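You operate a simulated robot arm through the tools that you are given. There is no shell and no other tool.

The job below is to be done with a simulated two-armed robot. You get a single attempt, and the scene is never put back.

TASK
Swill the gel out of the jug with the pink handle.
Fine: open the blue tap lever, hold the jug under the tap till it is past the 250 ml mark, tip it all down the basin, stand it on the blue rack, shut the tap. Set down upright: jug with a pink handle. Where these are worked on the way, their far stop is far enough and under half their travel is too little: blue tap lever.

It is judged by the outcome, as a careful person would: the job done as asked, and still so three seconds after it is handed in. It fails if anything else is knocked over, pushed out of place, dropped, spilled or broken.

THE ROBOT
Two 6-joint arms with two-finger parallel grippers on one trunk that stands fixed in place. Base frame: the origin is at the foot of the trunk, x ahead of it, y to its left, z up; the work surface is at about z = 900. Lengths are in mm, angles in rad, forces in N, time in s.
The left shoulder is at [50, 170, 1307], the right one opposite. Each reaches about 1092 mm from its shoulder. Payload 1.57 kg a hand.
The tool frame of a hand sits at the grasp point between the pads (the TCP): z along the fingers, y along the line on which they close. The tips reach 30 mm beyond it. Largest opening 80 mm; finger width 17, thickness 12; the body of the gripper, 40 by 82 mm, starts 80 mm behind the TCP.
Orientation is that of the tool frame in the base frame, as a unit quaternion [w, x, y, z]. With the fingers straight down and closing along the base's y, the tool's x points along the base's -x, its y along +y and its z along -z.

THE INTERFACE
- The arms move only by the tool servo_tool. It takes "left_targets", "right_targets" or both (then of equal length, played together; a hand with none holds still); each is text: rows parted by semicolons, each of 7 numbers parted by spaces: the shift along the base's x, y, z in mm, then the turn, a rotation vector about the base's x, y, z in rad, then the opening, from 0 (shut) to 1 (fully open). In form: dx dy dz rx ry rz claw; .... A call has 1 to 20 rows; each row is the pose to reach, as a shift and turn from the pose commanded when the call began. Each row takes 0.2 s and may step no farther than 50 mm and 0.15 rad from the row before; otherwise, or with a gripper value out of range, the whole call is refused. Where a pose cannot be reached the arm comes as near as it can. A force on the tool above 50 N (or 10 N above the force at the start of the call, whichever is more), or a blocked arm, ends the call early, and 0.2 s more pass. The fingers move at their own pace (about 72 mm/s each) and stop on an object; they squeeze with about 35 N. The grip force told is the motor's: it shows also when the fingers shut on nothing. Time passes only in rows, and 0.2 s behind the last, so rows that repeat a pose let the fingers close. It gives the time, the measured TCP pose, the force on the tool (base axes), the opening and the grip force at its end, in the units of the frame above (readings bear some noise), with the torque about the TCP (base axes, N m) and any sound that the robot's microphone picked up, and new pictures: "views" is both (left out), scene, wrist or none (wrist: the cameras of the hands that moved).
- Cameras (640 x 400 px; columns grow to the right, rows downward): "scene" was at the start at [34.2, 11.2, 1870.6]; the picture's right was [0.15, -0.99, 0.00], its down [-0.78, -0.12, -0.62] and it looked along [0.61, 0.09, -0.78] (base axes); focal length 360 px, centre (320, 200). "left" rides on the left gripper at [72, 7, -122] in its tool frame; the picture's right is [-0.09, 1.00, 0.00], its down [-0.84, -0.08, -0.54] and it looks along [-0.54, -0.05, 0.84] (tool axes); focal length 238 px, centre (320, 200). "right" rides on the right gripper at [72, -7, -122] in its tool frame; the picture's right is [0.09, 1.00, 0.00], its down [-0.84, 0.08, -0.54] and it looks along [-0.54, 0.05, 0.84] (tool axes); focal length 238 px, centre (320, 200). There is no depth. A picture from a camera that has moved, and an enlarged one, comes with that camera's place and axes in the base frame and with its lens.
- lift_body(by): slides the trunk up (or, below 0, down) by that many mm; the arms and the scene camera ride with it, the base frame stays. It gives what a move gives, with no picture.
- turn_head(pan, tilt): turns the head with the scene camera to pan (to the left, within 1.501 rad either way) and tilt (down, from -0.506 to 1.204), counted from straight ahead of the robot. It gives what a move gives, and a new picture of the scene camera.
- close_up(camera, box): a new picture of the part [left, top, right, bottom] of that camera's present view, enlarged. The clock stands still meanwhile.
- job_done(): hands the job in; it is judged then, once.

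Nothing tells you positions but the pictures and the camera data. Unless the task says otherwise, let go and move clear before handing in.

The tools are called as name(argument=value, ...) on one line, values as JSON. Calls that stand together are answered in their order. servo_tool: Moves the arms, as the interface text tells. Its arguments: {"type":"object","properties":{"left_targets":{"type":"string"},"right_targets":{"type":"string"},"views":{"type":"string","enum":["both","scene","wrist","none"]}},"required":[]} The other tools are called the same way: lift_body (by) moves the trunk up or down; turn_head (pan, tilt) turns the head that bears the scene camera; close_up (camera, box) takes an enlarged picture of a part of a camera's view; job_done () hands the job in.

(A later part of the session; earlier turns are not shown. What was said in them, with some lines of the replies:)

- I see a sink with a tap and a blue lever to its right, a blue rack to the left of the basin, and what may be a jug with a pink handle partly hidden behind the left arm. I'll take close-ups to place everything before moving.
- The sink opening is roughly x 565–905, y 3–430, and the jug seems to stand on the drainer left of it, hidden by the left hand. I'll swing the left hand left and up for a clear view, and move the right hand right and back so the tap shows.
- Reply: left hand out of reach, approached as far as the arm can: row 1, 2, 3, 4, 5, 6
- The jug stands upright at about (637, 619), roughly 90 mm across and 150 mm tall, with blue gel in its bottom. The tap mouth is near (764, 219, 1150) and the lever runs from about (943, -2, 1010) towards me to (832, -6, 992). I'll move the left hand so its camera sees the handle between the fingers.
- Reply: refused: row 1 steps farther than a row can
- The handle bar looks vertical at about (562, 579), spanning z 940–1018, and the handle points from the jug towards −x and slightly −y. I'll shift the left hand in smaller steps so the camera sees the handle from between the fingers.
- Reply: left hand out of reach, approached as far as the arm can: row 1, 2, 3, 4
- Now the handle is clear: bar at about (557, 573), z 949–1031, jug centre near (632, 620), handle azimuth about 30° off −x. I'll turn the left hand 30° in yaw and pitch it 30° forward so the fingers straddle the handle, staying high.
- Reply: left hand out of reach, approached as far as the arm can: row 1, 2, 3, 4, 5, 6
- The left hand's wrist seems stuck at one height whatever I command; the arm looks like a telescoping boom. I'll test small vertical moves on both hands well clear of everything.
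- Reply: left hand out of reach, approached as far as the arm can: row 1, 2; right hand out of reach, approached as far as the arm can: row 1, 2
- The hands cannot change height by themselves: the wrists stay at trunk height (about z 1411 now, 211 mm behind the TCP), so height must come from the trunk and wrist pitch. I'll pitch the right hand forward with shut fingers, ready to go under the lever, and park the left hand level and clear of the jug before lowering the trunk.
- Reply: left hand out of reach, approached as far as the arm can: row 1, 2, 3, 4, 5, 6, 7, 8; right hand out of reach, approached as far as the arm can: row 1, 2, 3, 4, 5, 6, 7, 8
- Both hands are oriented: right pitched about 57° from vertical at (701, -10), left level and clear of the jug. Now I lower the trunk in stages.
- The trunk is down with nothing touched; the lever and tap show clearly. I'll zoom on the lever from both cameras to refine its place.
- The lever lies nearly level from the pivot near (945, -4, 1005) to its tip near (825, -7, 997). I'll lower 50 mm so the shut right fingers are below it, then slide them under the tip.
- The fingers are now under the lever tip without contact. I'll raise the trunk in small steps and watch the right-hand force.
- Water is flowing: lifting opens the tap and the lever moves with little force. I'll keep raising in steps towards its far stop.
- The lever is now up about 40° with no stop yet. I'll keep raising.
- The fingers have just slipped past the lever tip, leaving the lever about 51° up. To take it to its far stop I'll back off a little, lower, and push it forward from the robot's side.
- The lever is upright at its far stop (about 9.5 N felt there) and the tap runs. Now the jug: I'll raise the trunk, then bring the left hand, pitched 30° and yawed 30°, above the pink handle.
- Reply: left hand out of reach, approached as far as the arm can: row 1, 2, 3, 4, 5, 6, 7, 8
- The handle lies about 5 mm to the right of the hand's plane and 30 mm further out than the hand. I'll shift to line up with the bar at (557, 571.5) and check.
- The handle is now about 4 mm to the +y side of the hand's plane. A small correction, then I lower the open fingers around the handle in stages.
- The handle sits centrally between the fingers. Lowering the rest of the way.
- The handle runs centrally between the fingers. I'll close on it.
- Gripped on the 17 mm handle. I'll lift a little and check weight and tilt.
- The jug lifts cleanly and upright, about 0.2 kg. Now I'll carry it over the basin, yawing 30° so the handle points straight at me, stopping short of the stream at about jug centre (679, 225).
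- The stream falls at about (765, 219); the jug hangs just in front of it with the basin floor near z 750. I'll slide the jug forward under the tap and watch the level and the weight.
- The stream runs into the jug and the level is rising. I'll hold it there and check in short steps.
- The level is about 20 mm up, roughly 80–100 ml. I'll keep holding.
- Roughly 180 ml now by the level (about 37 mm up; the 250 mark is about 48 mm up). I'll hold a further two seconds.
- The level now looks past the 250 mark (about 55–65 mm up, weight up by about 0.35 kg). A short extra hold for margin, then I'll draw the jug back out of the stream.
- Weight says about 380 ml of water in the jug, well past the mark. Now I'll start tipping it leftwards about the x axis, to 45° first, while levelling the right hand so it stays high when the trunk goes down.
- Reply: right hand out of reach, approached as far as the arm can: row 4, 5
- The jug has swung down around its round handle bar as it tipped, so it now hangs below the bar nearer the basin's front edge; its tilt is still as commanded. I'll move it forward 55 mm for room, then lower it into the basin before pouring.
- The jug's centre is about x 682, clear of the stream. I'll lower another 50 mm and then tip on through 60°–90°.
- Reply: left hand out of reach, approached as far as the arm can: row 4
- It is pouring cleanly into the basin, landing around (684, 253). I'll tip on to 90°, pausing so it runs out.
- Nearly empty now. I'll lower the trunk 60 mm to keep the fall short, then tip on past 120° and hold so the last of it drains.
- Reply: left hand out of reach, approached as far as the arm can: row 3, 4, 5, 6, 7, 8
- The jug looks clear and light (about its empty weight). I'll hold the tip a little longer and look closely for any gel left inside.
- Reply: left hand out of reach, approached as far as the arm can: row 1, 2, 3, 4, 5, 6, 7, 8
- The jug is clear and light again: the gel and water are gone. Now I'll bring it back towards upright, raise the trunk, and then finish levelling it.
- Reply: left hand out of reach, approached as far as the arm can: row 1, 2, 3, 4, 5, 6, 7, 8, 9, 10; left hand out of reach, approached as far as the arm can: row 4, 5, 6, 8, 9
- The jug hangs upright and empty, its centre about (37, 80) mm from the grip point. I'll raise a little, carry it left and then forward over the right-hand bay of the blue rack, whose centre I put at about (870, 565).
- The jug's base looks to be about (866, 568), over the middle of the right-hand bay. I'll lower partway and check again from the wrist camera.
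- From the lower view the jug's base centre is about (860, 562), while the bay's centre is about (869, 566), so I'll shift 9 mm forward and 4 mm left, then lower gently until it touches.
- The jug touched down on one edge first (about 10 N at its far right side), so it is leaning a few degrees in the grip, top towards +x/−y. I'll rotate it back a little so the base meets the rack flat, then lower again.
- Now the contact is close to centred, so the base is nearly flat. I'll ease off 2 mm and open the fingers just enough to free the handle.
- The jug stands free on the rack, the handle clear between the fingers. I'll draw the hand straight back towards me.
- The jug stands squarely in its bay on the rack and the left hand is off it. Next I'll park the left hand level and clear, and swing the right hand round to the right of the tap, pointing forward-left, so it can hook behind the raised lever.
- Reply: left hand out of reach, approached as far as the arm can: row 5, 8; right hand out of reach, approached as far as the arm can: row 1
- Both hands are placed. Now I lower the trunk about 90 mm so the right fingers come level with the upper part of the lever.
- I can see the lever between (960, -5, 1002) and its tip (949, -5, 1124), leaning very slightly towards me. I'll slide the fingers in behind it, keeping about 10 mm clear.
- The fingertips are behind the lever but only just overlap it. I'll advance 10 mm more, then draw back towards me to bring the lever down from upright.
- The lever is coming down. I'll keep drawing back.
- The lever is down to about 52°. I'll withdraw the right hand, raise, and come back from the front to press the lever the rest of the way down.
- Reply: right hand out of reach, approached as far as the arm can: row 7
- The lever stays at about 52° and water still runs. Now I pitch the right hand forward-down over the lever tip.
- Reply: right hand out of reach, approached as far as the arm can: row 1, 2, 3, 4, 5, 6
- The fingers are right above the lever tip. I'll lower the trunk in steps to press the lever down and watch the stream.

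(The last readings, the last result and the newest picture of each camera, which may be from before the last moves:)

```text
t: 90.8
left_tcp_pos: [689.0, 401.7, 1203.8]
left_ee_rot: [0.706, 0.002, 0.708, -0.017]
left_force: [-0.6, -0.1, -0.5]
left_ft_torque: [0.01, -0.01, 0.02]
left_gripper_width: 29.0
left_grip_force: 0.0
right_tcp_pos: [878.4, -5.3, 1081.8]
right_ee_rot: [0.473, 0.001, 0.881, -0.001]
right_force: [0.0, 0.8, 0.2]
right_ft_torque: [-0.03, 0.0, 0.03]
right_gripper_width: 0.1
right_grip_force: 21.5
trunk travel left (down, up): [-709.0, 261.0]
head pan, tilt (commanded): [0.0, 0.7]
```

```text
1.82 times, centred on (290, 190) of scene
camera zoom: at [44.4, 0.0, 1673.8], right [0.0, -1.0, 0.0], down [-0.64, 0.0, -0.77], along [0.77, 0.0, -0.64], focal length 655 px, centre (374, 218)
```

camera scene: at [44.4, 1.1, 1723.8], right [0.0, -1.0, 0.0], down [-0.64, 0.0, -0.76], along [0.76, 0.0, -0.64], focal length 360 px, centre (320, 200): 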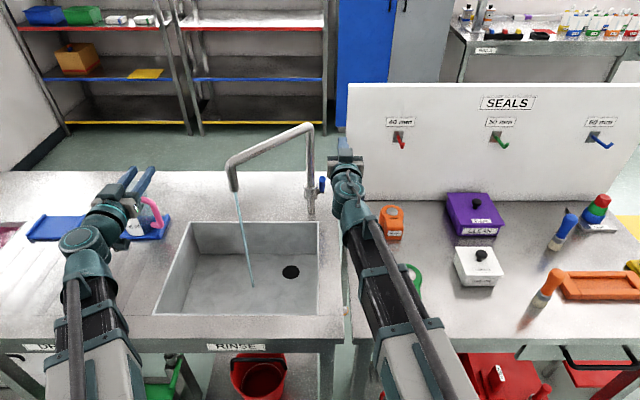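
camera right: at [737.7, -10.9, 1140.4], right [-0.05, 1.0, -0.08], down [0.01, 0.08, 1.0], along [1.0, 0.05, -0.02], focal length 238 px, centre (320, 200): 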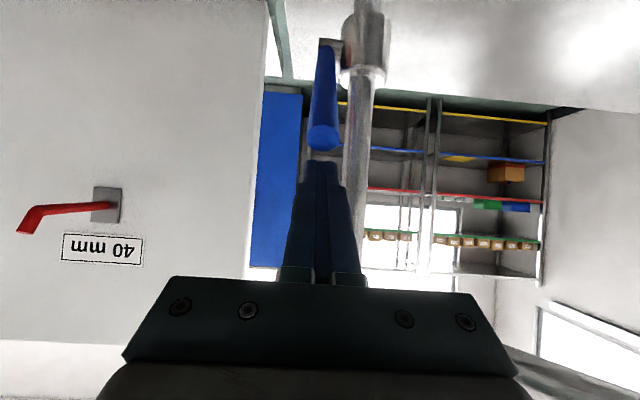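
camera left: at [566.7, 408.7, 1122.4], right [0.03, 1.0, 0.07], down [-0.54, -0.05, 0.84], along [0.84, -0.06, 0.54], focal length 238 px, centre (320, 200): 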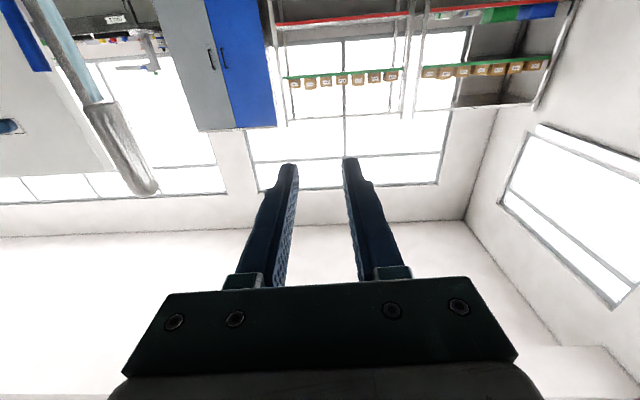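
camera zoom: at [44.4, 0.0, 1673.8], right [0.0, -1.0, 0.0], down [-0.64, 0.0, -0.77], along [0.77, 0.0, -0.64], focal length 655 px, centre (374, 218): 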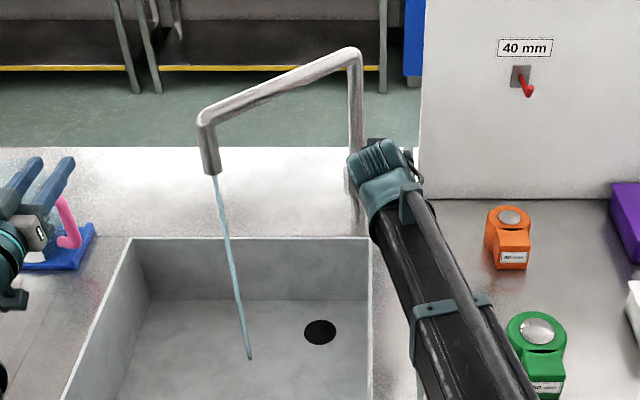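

lift_body(by=-20)

lift_body(by=-15)

lift_body(by=-8)

close_up(camera="scene", box=[200, 80, 380, 300])

close_up(camera="right", box=[240, 0, 420, 220])

```text
t: 91.5
left_tcp_pos: [688.7, 401.2, 1184.2]
left_ee_rot: [0.706, 0.003, 0.708, -0.018]
left_force: [0.2, -0.9, 0.7]
left_ft_torque: [0.0, 0.01, 0.0]
left_gripper_width: 28.5
left_grip_force: 0.1
right_tcp_pos: [877.6, -4.8, 1063.2]
right_ee_rot: [0.473, 0.001, 0.881, -0.001]
right_force: [0.8, 0.6, 0.0]
right_ft_torque: [0.03, 0.06, -0.01]
right_gripper_width: 0.0
right_grip_force: 21.4
trunk travel left (down, up): [-689.0, 281.0]
head pan, tilt (commanded): [0.0, 0.7]
```

```text
t: 92.1
left_tcp_pos: [688.2, 401.0, 1168.8]
left_ee_rot: [0.706, 0.003, 0.708, -0.018]
left_force: [-0.2, 0.7, 0.5]
left_ft_torque: [0.0, 0.03, 0.03]
left_gripper_width: 29.1
left_grip_force: 0.0
right_tcp_pos: [876.6, -5.2, 1046.8]
right_ee_rot: [0.472, 0.0, 0.881, -0.001]
right_force: [-0.5, 0.1, 0.3]
right_ft_torque: [0.01, -0.04, -0.01]
right_gripper_width: 0.0
right_grip_force: 21.9
trunk travel left (down, up): [-674.0, 296.0]
head pan, tilt (commanded): [0.0, 0.7]
```

```text
t: 92.7
left_tcp_pos: [689.2, 399.8, 1159.6]
left_ee_rot: [0.706, 0.004, 0.708, -0.018]
left_force: [0.1, 0.5, -0.5]
left_ft_torque: [-0.01, 0.03, 0.01]
left_gripper_width: 28.8
left_grip_force: 0.0
right_tcp_pos: [877.4, -5.6, 1038.8]
right_ee_rot: [0.473, 0.001, 0.881, -0.001]
right_force: [0.1, -0.6, -0.1]
right_ft_torque: [-0.03, 0.01, -0.02]
right_gripper_width: 0.2
right_grip_force: 21.2
trunk travel left (down, up): [-666.0, 304.0]
head pan, tilt (commanded): [0.0, 0.7]
```

```text
1.82 times, centred on (290, 190) of scene
camera zoom: at [44.4, 0.0, 1630.8], right [0.0, -1.0, 0.0], down [-0.64, 0.0, -0.76], along [0.76, 0.0, -0.64], focal length 655 px, centre (374, 218)
```

zoom: 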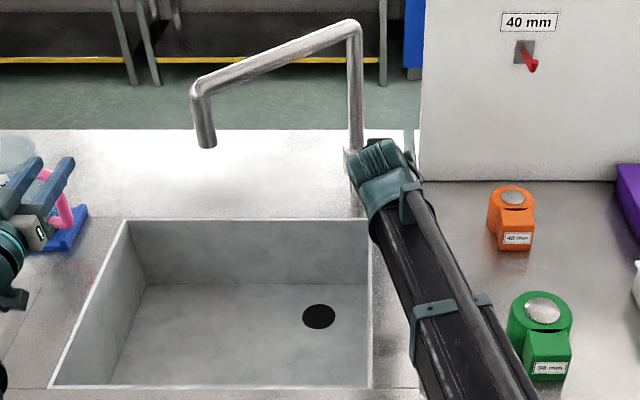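

```text
1.82 times, centred on (330, 110) of right
camera zoom: at [737.9, -11.0, 1047.4], right [-0.05, 1.0, -0.08], down [0.01, 0.08, 1.0], along [1.0, 0.05, -0.02], focal length 433 px, centre (302, 364)
```

zoom: 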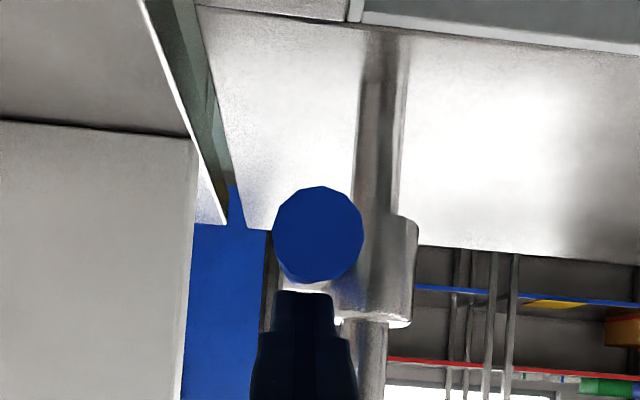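

The stream has stopped. The lever still seems a few degrees above where it started, so I'll press gently on to its stop.

lift_body(by=-6)

lift_body(by=-5)

close_up(camera="right", box=[240, 0, 420, 220])

```text
t: 93.3
left_tcp_pos: [688.8, 399.9, 1155.3]
left_ee_rot: [0.706, 0.003, 0.708, -0.019]
left_force: [-0.5, -0.2, 0.4]
left_ft_torque: [-0.04, -0.02, 0.02]
left_gripper_width: 28.6
left_grip_force: 0.1
right_tcp_pos: [877.2, -6.9, 1033.7]
right_ee_rot: [0.472, 0.001, 0.882, -0.001]
right_force: [-0.3, -0.4, 0.6]
right_ft_torque: [0.0, 0.0, -0.01]
right_gripper_width: 0.0
right_grip_force: 21.4
trunk travel left (down, up): [-660.0, 310.0]
head pan, tilt (commanded): [0.0, 0.7]
```

```text
t: 93.8
left_tcp_pos: [688.3, 402.3, 1150.1]
left_ee_rot: [0.706, 0.003, 0.708, -0.017]
left_force: [-0.2, -0.1, -0.9]
left_ft_torque: [0.01, -0.03, 0.0]
left_gripper_width: 28.9
left_grip_force: 0.0
right_tcp_pos: [879.2, -5.6, 1027.0]
right_ee_rot: [0.472, 0.0, 0.881, -0.001]
right_force: [-0.6, 0.4, 1.0]
right_ft_torque: [-0.01, -0.02, -0.01]
right_gripper_width: 0.2
right_grip_force: 21.3
trunk travel left (down, up): [-655.0, 315.0]
head pan, tilt (commanded): [0.0, 0.7]
```

```text
1.82 times, centred on (330, 110) of right
camera zoom: at [738.0, -11.0, 1036.3], right [-0.05, 1.0, -0.08], down [0.01, 0.08, 1.0], along [1.0, 0.05, -0.02], focal length 433 px, centre (302, 364)
```

zoom: 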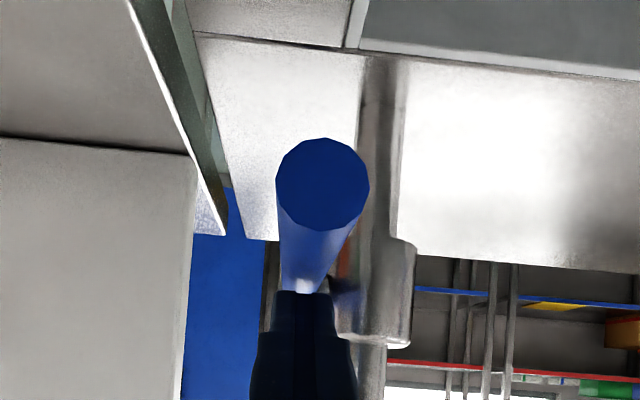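

lift_body(by=-3)

lift_body(by=-3)

close_up(camera="right", box=[240, 0, 420, 220])

```text
t: 94.3
left_tcp_pos: [687.0, 401.6, 1147.8]
left_ee_rot: [0.707, 0.002, 0.707, -0.017]
left_force: [-0.2, 0.1, -0.5]
left_ft_torque: [-0.01, -0.01, -0.03]
left_gripper_width: 28.9
left_grip_force: 0.0
right_tcp_pos: [877.8, -6.0, 1027.4]
right_ee_rot: [0.475, 0.001, 0.88, -0.001]
right_force: [4.6, -2.0, 18.7]
right_ft_torque: [-0.03, -0.51, 0.09]
right_gripper_width: 0.0
right_grip_force: 21.2
trunk travel left (down, up): [-652.0, 318.0]
head pan, tilt (commanded): [0.0, 0.7]
```

```text
t: 94.8
left_tcp_pos: [685.4, 400.5, 1146.5]
left_ee_rot: [0.707, 0.003, 0.707, -0.018]
left_force: [0.0, 0.1, 0.2]
left_ft_torque: [-0.01, 0.01, 0.01]
left_gripper_width: 29.1
left_grip_force: 0.1
right_tcp_pos: [877.4, -5.8, 1025.1]
right_ee_rot: [0.478, 0.0, 0.878, 0.0]
right_force: [10.7, -4.0, 40.9]
right_ft_torque: [-0.06, -1.06, -0.47]
right_gripper_width: 0.0
right_grip_force: 21.1
trunk travel left (down, up): [-649.0, 321.0]
head pan, tilt (commanded): [0.0, 0.7]
```

```text
1.82 times, centred on (330, 110) of right
camera zoom: at [737.4, -11.5, 1033.1], right [-0.05, 1.0, -0.08], down [0.0, 0.08, 1.0], along [1.0, 0.05, 0.0], focal length 433 px, centre (302, 364)
```

zoom: 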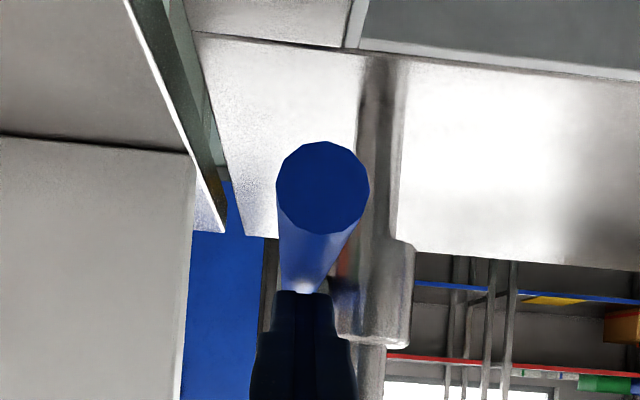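

The lever has hit its shut stop (force rose sharply), so I'll back off at once by raising the trunk, then withdraw the right hand.

lift_body(by=20)

lift_body(by=80)

servo_tool(right_targets="-40 -10 0 0 0 0 0; -80 -25 0 0 0 0 0; -120 -45 0 0 0 0 0; -160 -65 0 0 0 0 0; -195 -85 0 0 0 0 0", views="both")

close_up(camera="scene", box=[220, 80, 380, 280])

close_up(camera="scene", box=[0, 140, 200, 300])

```text
t: 95.5
left_tcp_pos: [688.6, 401.6, 1163.1]
left_ee_rot: [0.706, 0.003, 0.708, -0.018]
left_force: [0.3, -0.1, -0.9]
left_ft_torque: [-0.03, -0.01, -0.02]
left_gripper_width: 28.8
left_grip_force: 0.0
right_tcp_pos: [876.2, -6.0, 1041.0]
right_ee_rot: [0.47, 0.001, 0.882, -0.001]
right_force: [0.1, 0.5, 0.7]
right_ft_torque: [0.05, 0.01, -0.01]
right_gripper_width: 0.0
right_grip_force: 21.4
trunk travel left (down, up): [-669.0, 301.0]
head pan, tilt (commanded): [0.0, 0.7]
```

```text
t: 96.7
left_tcp_pos: [688.7, 401.4, 1243.9]
left_ee_rot: [0.706, 0.004, 0.708, -0.018]
left_force: [0.7, -0.4, -0.1]
left_ft_torque: [0.01, 0.0, 0.0]
left_gripper_width: 28.9
left_grip_force: 0.1
right_tcp_pos: [878.3, -4.7, 1121.5]
right_ee_rot: [0.472, 0.001, 0.882, -0.001]
right_force: [-1.5, -0.6, -0.1]
right_ft_torque: [0.0, 0.02, 0.0]
right_gripper_width: 0.5
right_grip_force: 21.2
trunk travel left (down, up): [-749.0, 221.0]
head pan, tilt (commanded): [0.0, 0.7]
```

```text
t: 97.9
left_tcp_pos: [687.8, 399.7, 1243.9]
left_ee_rot: [0.706, 0.003, 0.708, -0.018]
left_force: [-0.2, 0.3, -0.2]
left_ft_torque: [-0.01, 0.0, -0.02]
left_gripper_width: 28.9
left_grip_force: 0.0
right_tcp_pos: [680.3, -88.2, 1121.4]
right_ee_rot: [0.472, 0.001, 0.882, -0.001]
right_force: [-0.2, 0.6, -0.2]
right_ft_torque: [0.01, -0.02, -0.03]
right_gripper_width: 0.0
right_grip_force: 21.4
trunk travel left (down, up): [-749.0, 221.0]
head pan, tilt (commanded): [0.0, 0.7]
camera scene: at [44.0, -0.2, 1713.9], right [0.0, -1.0, 0.0], down [-0.64, 0.0, -0.77], along [0.77, 0.0, -0.64], focal length 360 px, centre (320, 200)
camera right: at [541.5, -93.9, 1130.5], right [-0.05, 1.0, -0.08], down [0.01, 0.08, 1.0], along [1.0, 0.05, -0.02], focal length 238 px, centre (320, 200)
```

scene: 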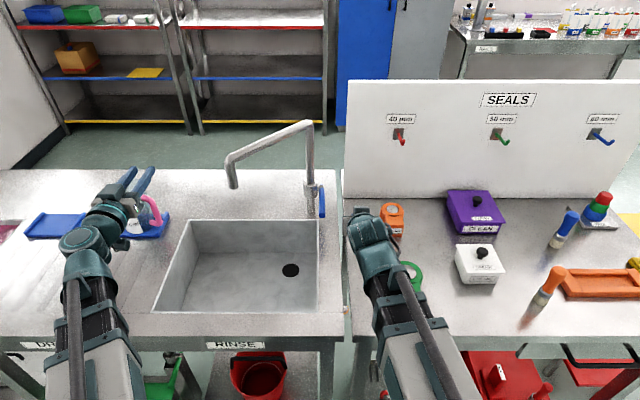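
right: 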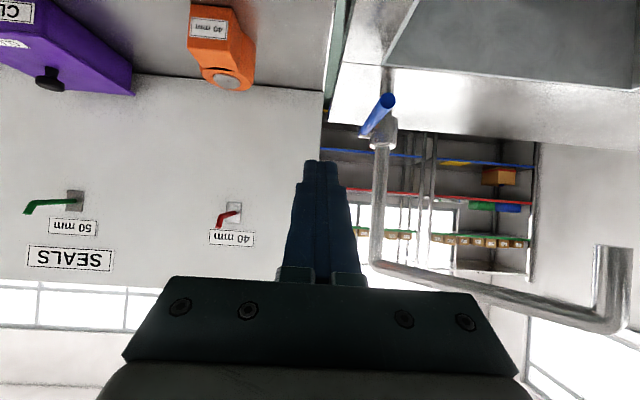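

```text
2.00 times, centred on (300, 180) of scene
camera zoom: at [44.0, -0.2, 1713.9], right [0.0, -1.0, 0.0], down [-0.64, 0.0, -0.77], along [0.77, 0.0, -0.64], focal length 720 px, centre (360, 240)
```

zoom: 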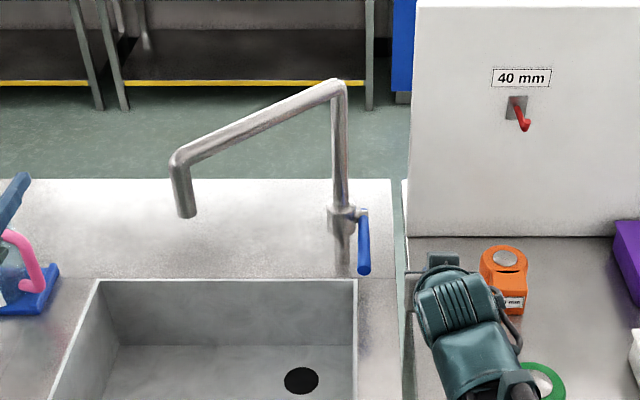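

```text
2.50 times, centred on (100, 220) of scene
camera zoom: at [44.0, -0.2, 1713.9], right [0.0, -1.0, 0.0], down [-0.64, 0.0, -0.77], along [0.77, 0.0, -0.64], focal length 900 px, centre (870, 150)
```

zoom: 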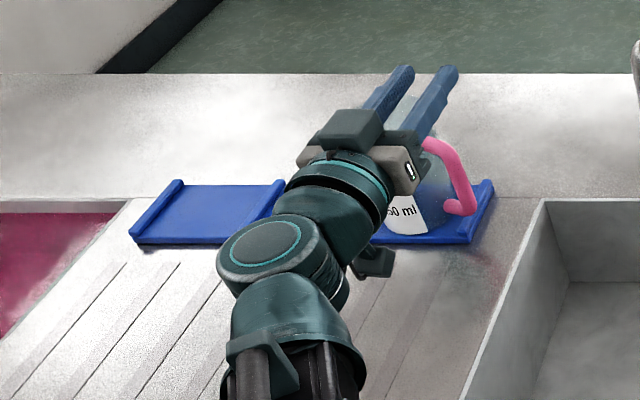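

The tap is shut and the lever is back at its starting place. I'll move the left hand aside to inspect the jug on the rack.

servo_tool(left_targets="-10 40 0 0 0 0 0.36; -20 80 0 0 0 0 0.36; -20 125 0 0 0 0 0.36; -20 170 0 0 0 0 0.36; -20 215 0 0 0 0 0.36; -20 260 0 0 0 0 0.36; -20 300 0 0 0 0 0.36", views="scene")

close_up(camera="scene", box=[20, 140, 220, 300])

close_up(camera="scene", box=[100, 150, 190, 260])

```text
t: 99.5
left_tcp_pos: [669.3, 700.5, 1242.9]
left_ee_rot: [0.705, 0.003, 0.709, -0.018]
left_force: [-0.4, 0.6, -0.4]
left_ft_torque: [-0.03, 0.0, 0.01]
left_gripper_width: 28.8
left_grip_force: 0.0
right_tcp_pos: [681.8, -88.3, 1122.6]
right_ee_rot: [0.472, 0.001, 0.882, -0.002]
right_force: [0.4, 0.3, -0.1]
right_ft_torque: [-0.04, -0.01, -0.05]
right_gripper_width: 0.1
right_grip_force: 21.3
trunk travel left (down, up): [-749.0, 221.0]
head pan, tilt (commanded): [0.0, 0.7]
camera scene: at [44.6, 0.7, 1713.8], right [0.0, -1.0, 0.0], down [-0.64, 0.0, -0.76], along [0.76, 0.0, -0.64], focal length 360 px, centre (320, 200)
```

scene: 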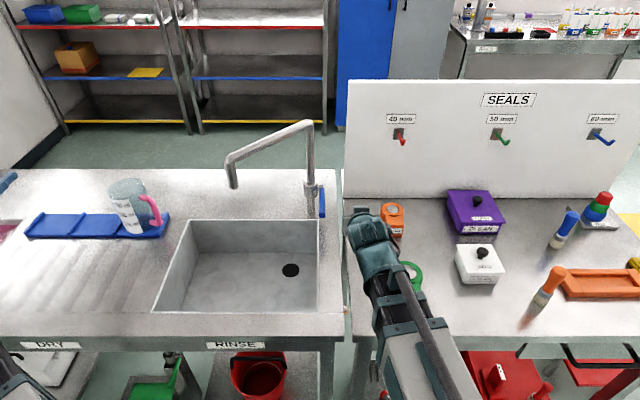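

```text
2.50 times, centred on (120, 220) of scene
camera zoom: at [44.6, 0.7, 1713.8], right [0.0, -1.0, 0.0], down [-0.64, 0.0, -0.76], along [0.76, 0.0, -0.64], focal length 900 px, centre (820, 150)
```

zoom: 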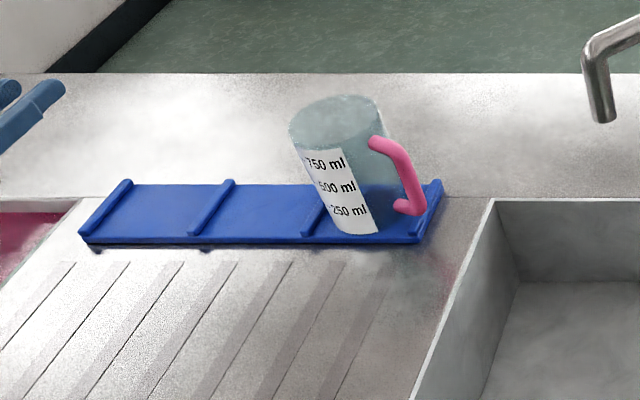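

```text
3.64 times, centred on (145, 205) of scene
camera zoom: at [44.6, 0.7, 1713.8], right [0.0, -1.0, 0.0], down [-0.64, 0.0, -0.76], along [0.76, 0.0, -0.64], focal length 1309 px, centre (956, 182)
```

zoom: 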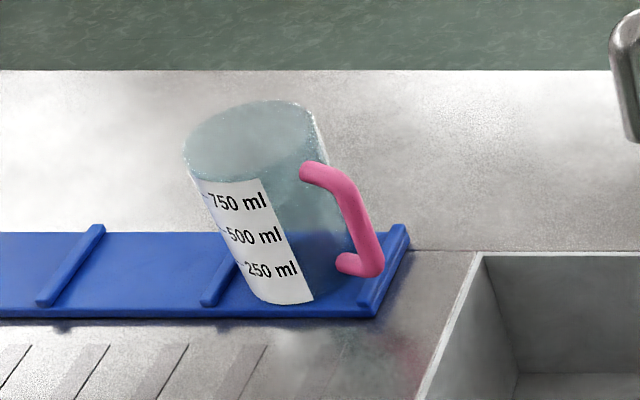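

The jug stands upright in the right-hand bay of the rack, the tap is dry, and both hands are clear. One last close look at the jug and the tap before handing in.

close_up(camera="scene", box=[105, 170, 175, 245])

close_up(camera="scene", box=[140, 110, 360, 340])

```text
5.33 times, centred on (140, 208) of scene
camera zoom: at [44.6, 0.7, 1713.8], right [0.0, -1.0, 0.0], down [-0.64, 0.0, -0.76], along [0.76, 0.0, -0.64], focal length 1920 px, centre (1280, 160)
```

zoom: 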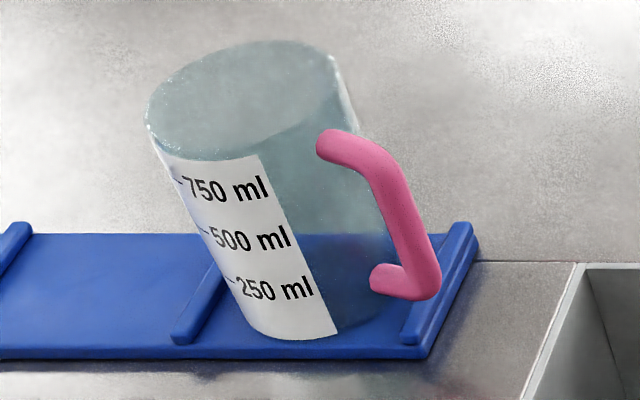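

```text
1.74 times, centred on (250, 225) of scene
camera zoom: at [44.6, 0.7, 1713.8], right [0.0, -1.0, 0.0], down [-0.64, 0.0, -0.76], along [0.76, 0.0, -0.64], focal length 626 px, centre (442, 156)
```

zoom: 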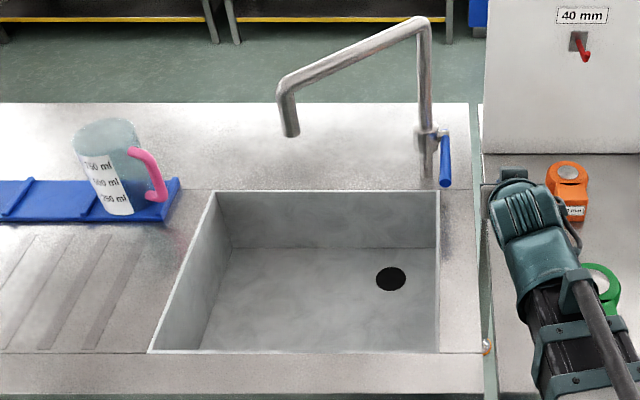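

The jug is clear and empty and stands upright on the blue rack. The tap is shut, the basin and counter look clean, and both hands are clear, so I'm handing the job in.

job_done()

```text
The job is handed in.
```

I rinsed the gel out of the pink-handled jug, and it now stands upright and empty on the blue rack. The tap is shut, and I've handed the job in.

- **Tap opened:** I lifted the blue lever all the way to its far stop, and the water ran.
- **Filled:** I held the jug under the tap until it held roughly 380 ml. That figure is judged by weight and level rather than read off the scale, and it is well past the 250 ml mark.
- **Emptied:** I tipped it past 120° over the basin and held it there. The jug looked clear afterwards and felt about its empty weight. Everything I saw pour out went into the basin.
- **Stood on the rack:** It is in the right-hand bay, clear of the ridges. While being tipped it swung around in the grip, so its handle faces a different way from how I picked it up.
- **Tap shut:** I pressed the lever down to its stop, at about 41 N on the last push. The water has stopped.

Nothing else on the counter appeared to have moved. I saw no spills, and both hands are clear.
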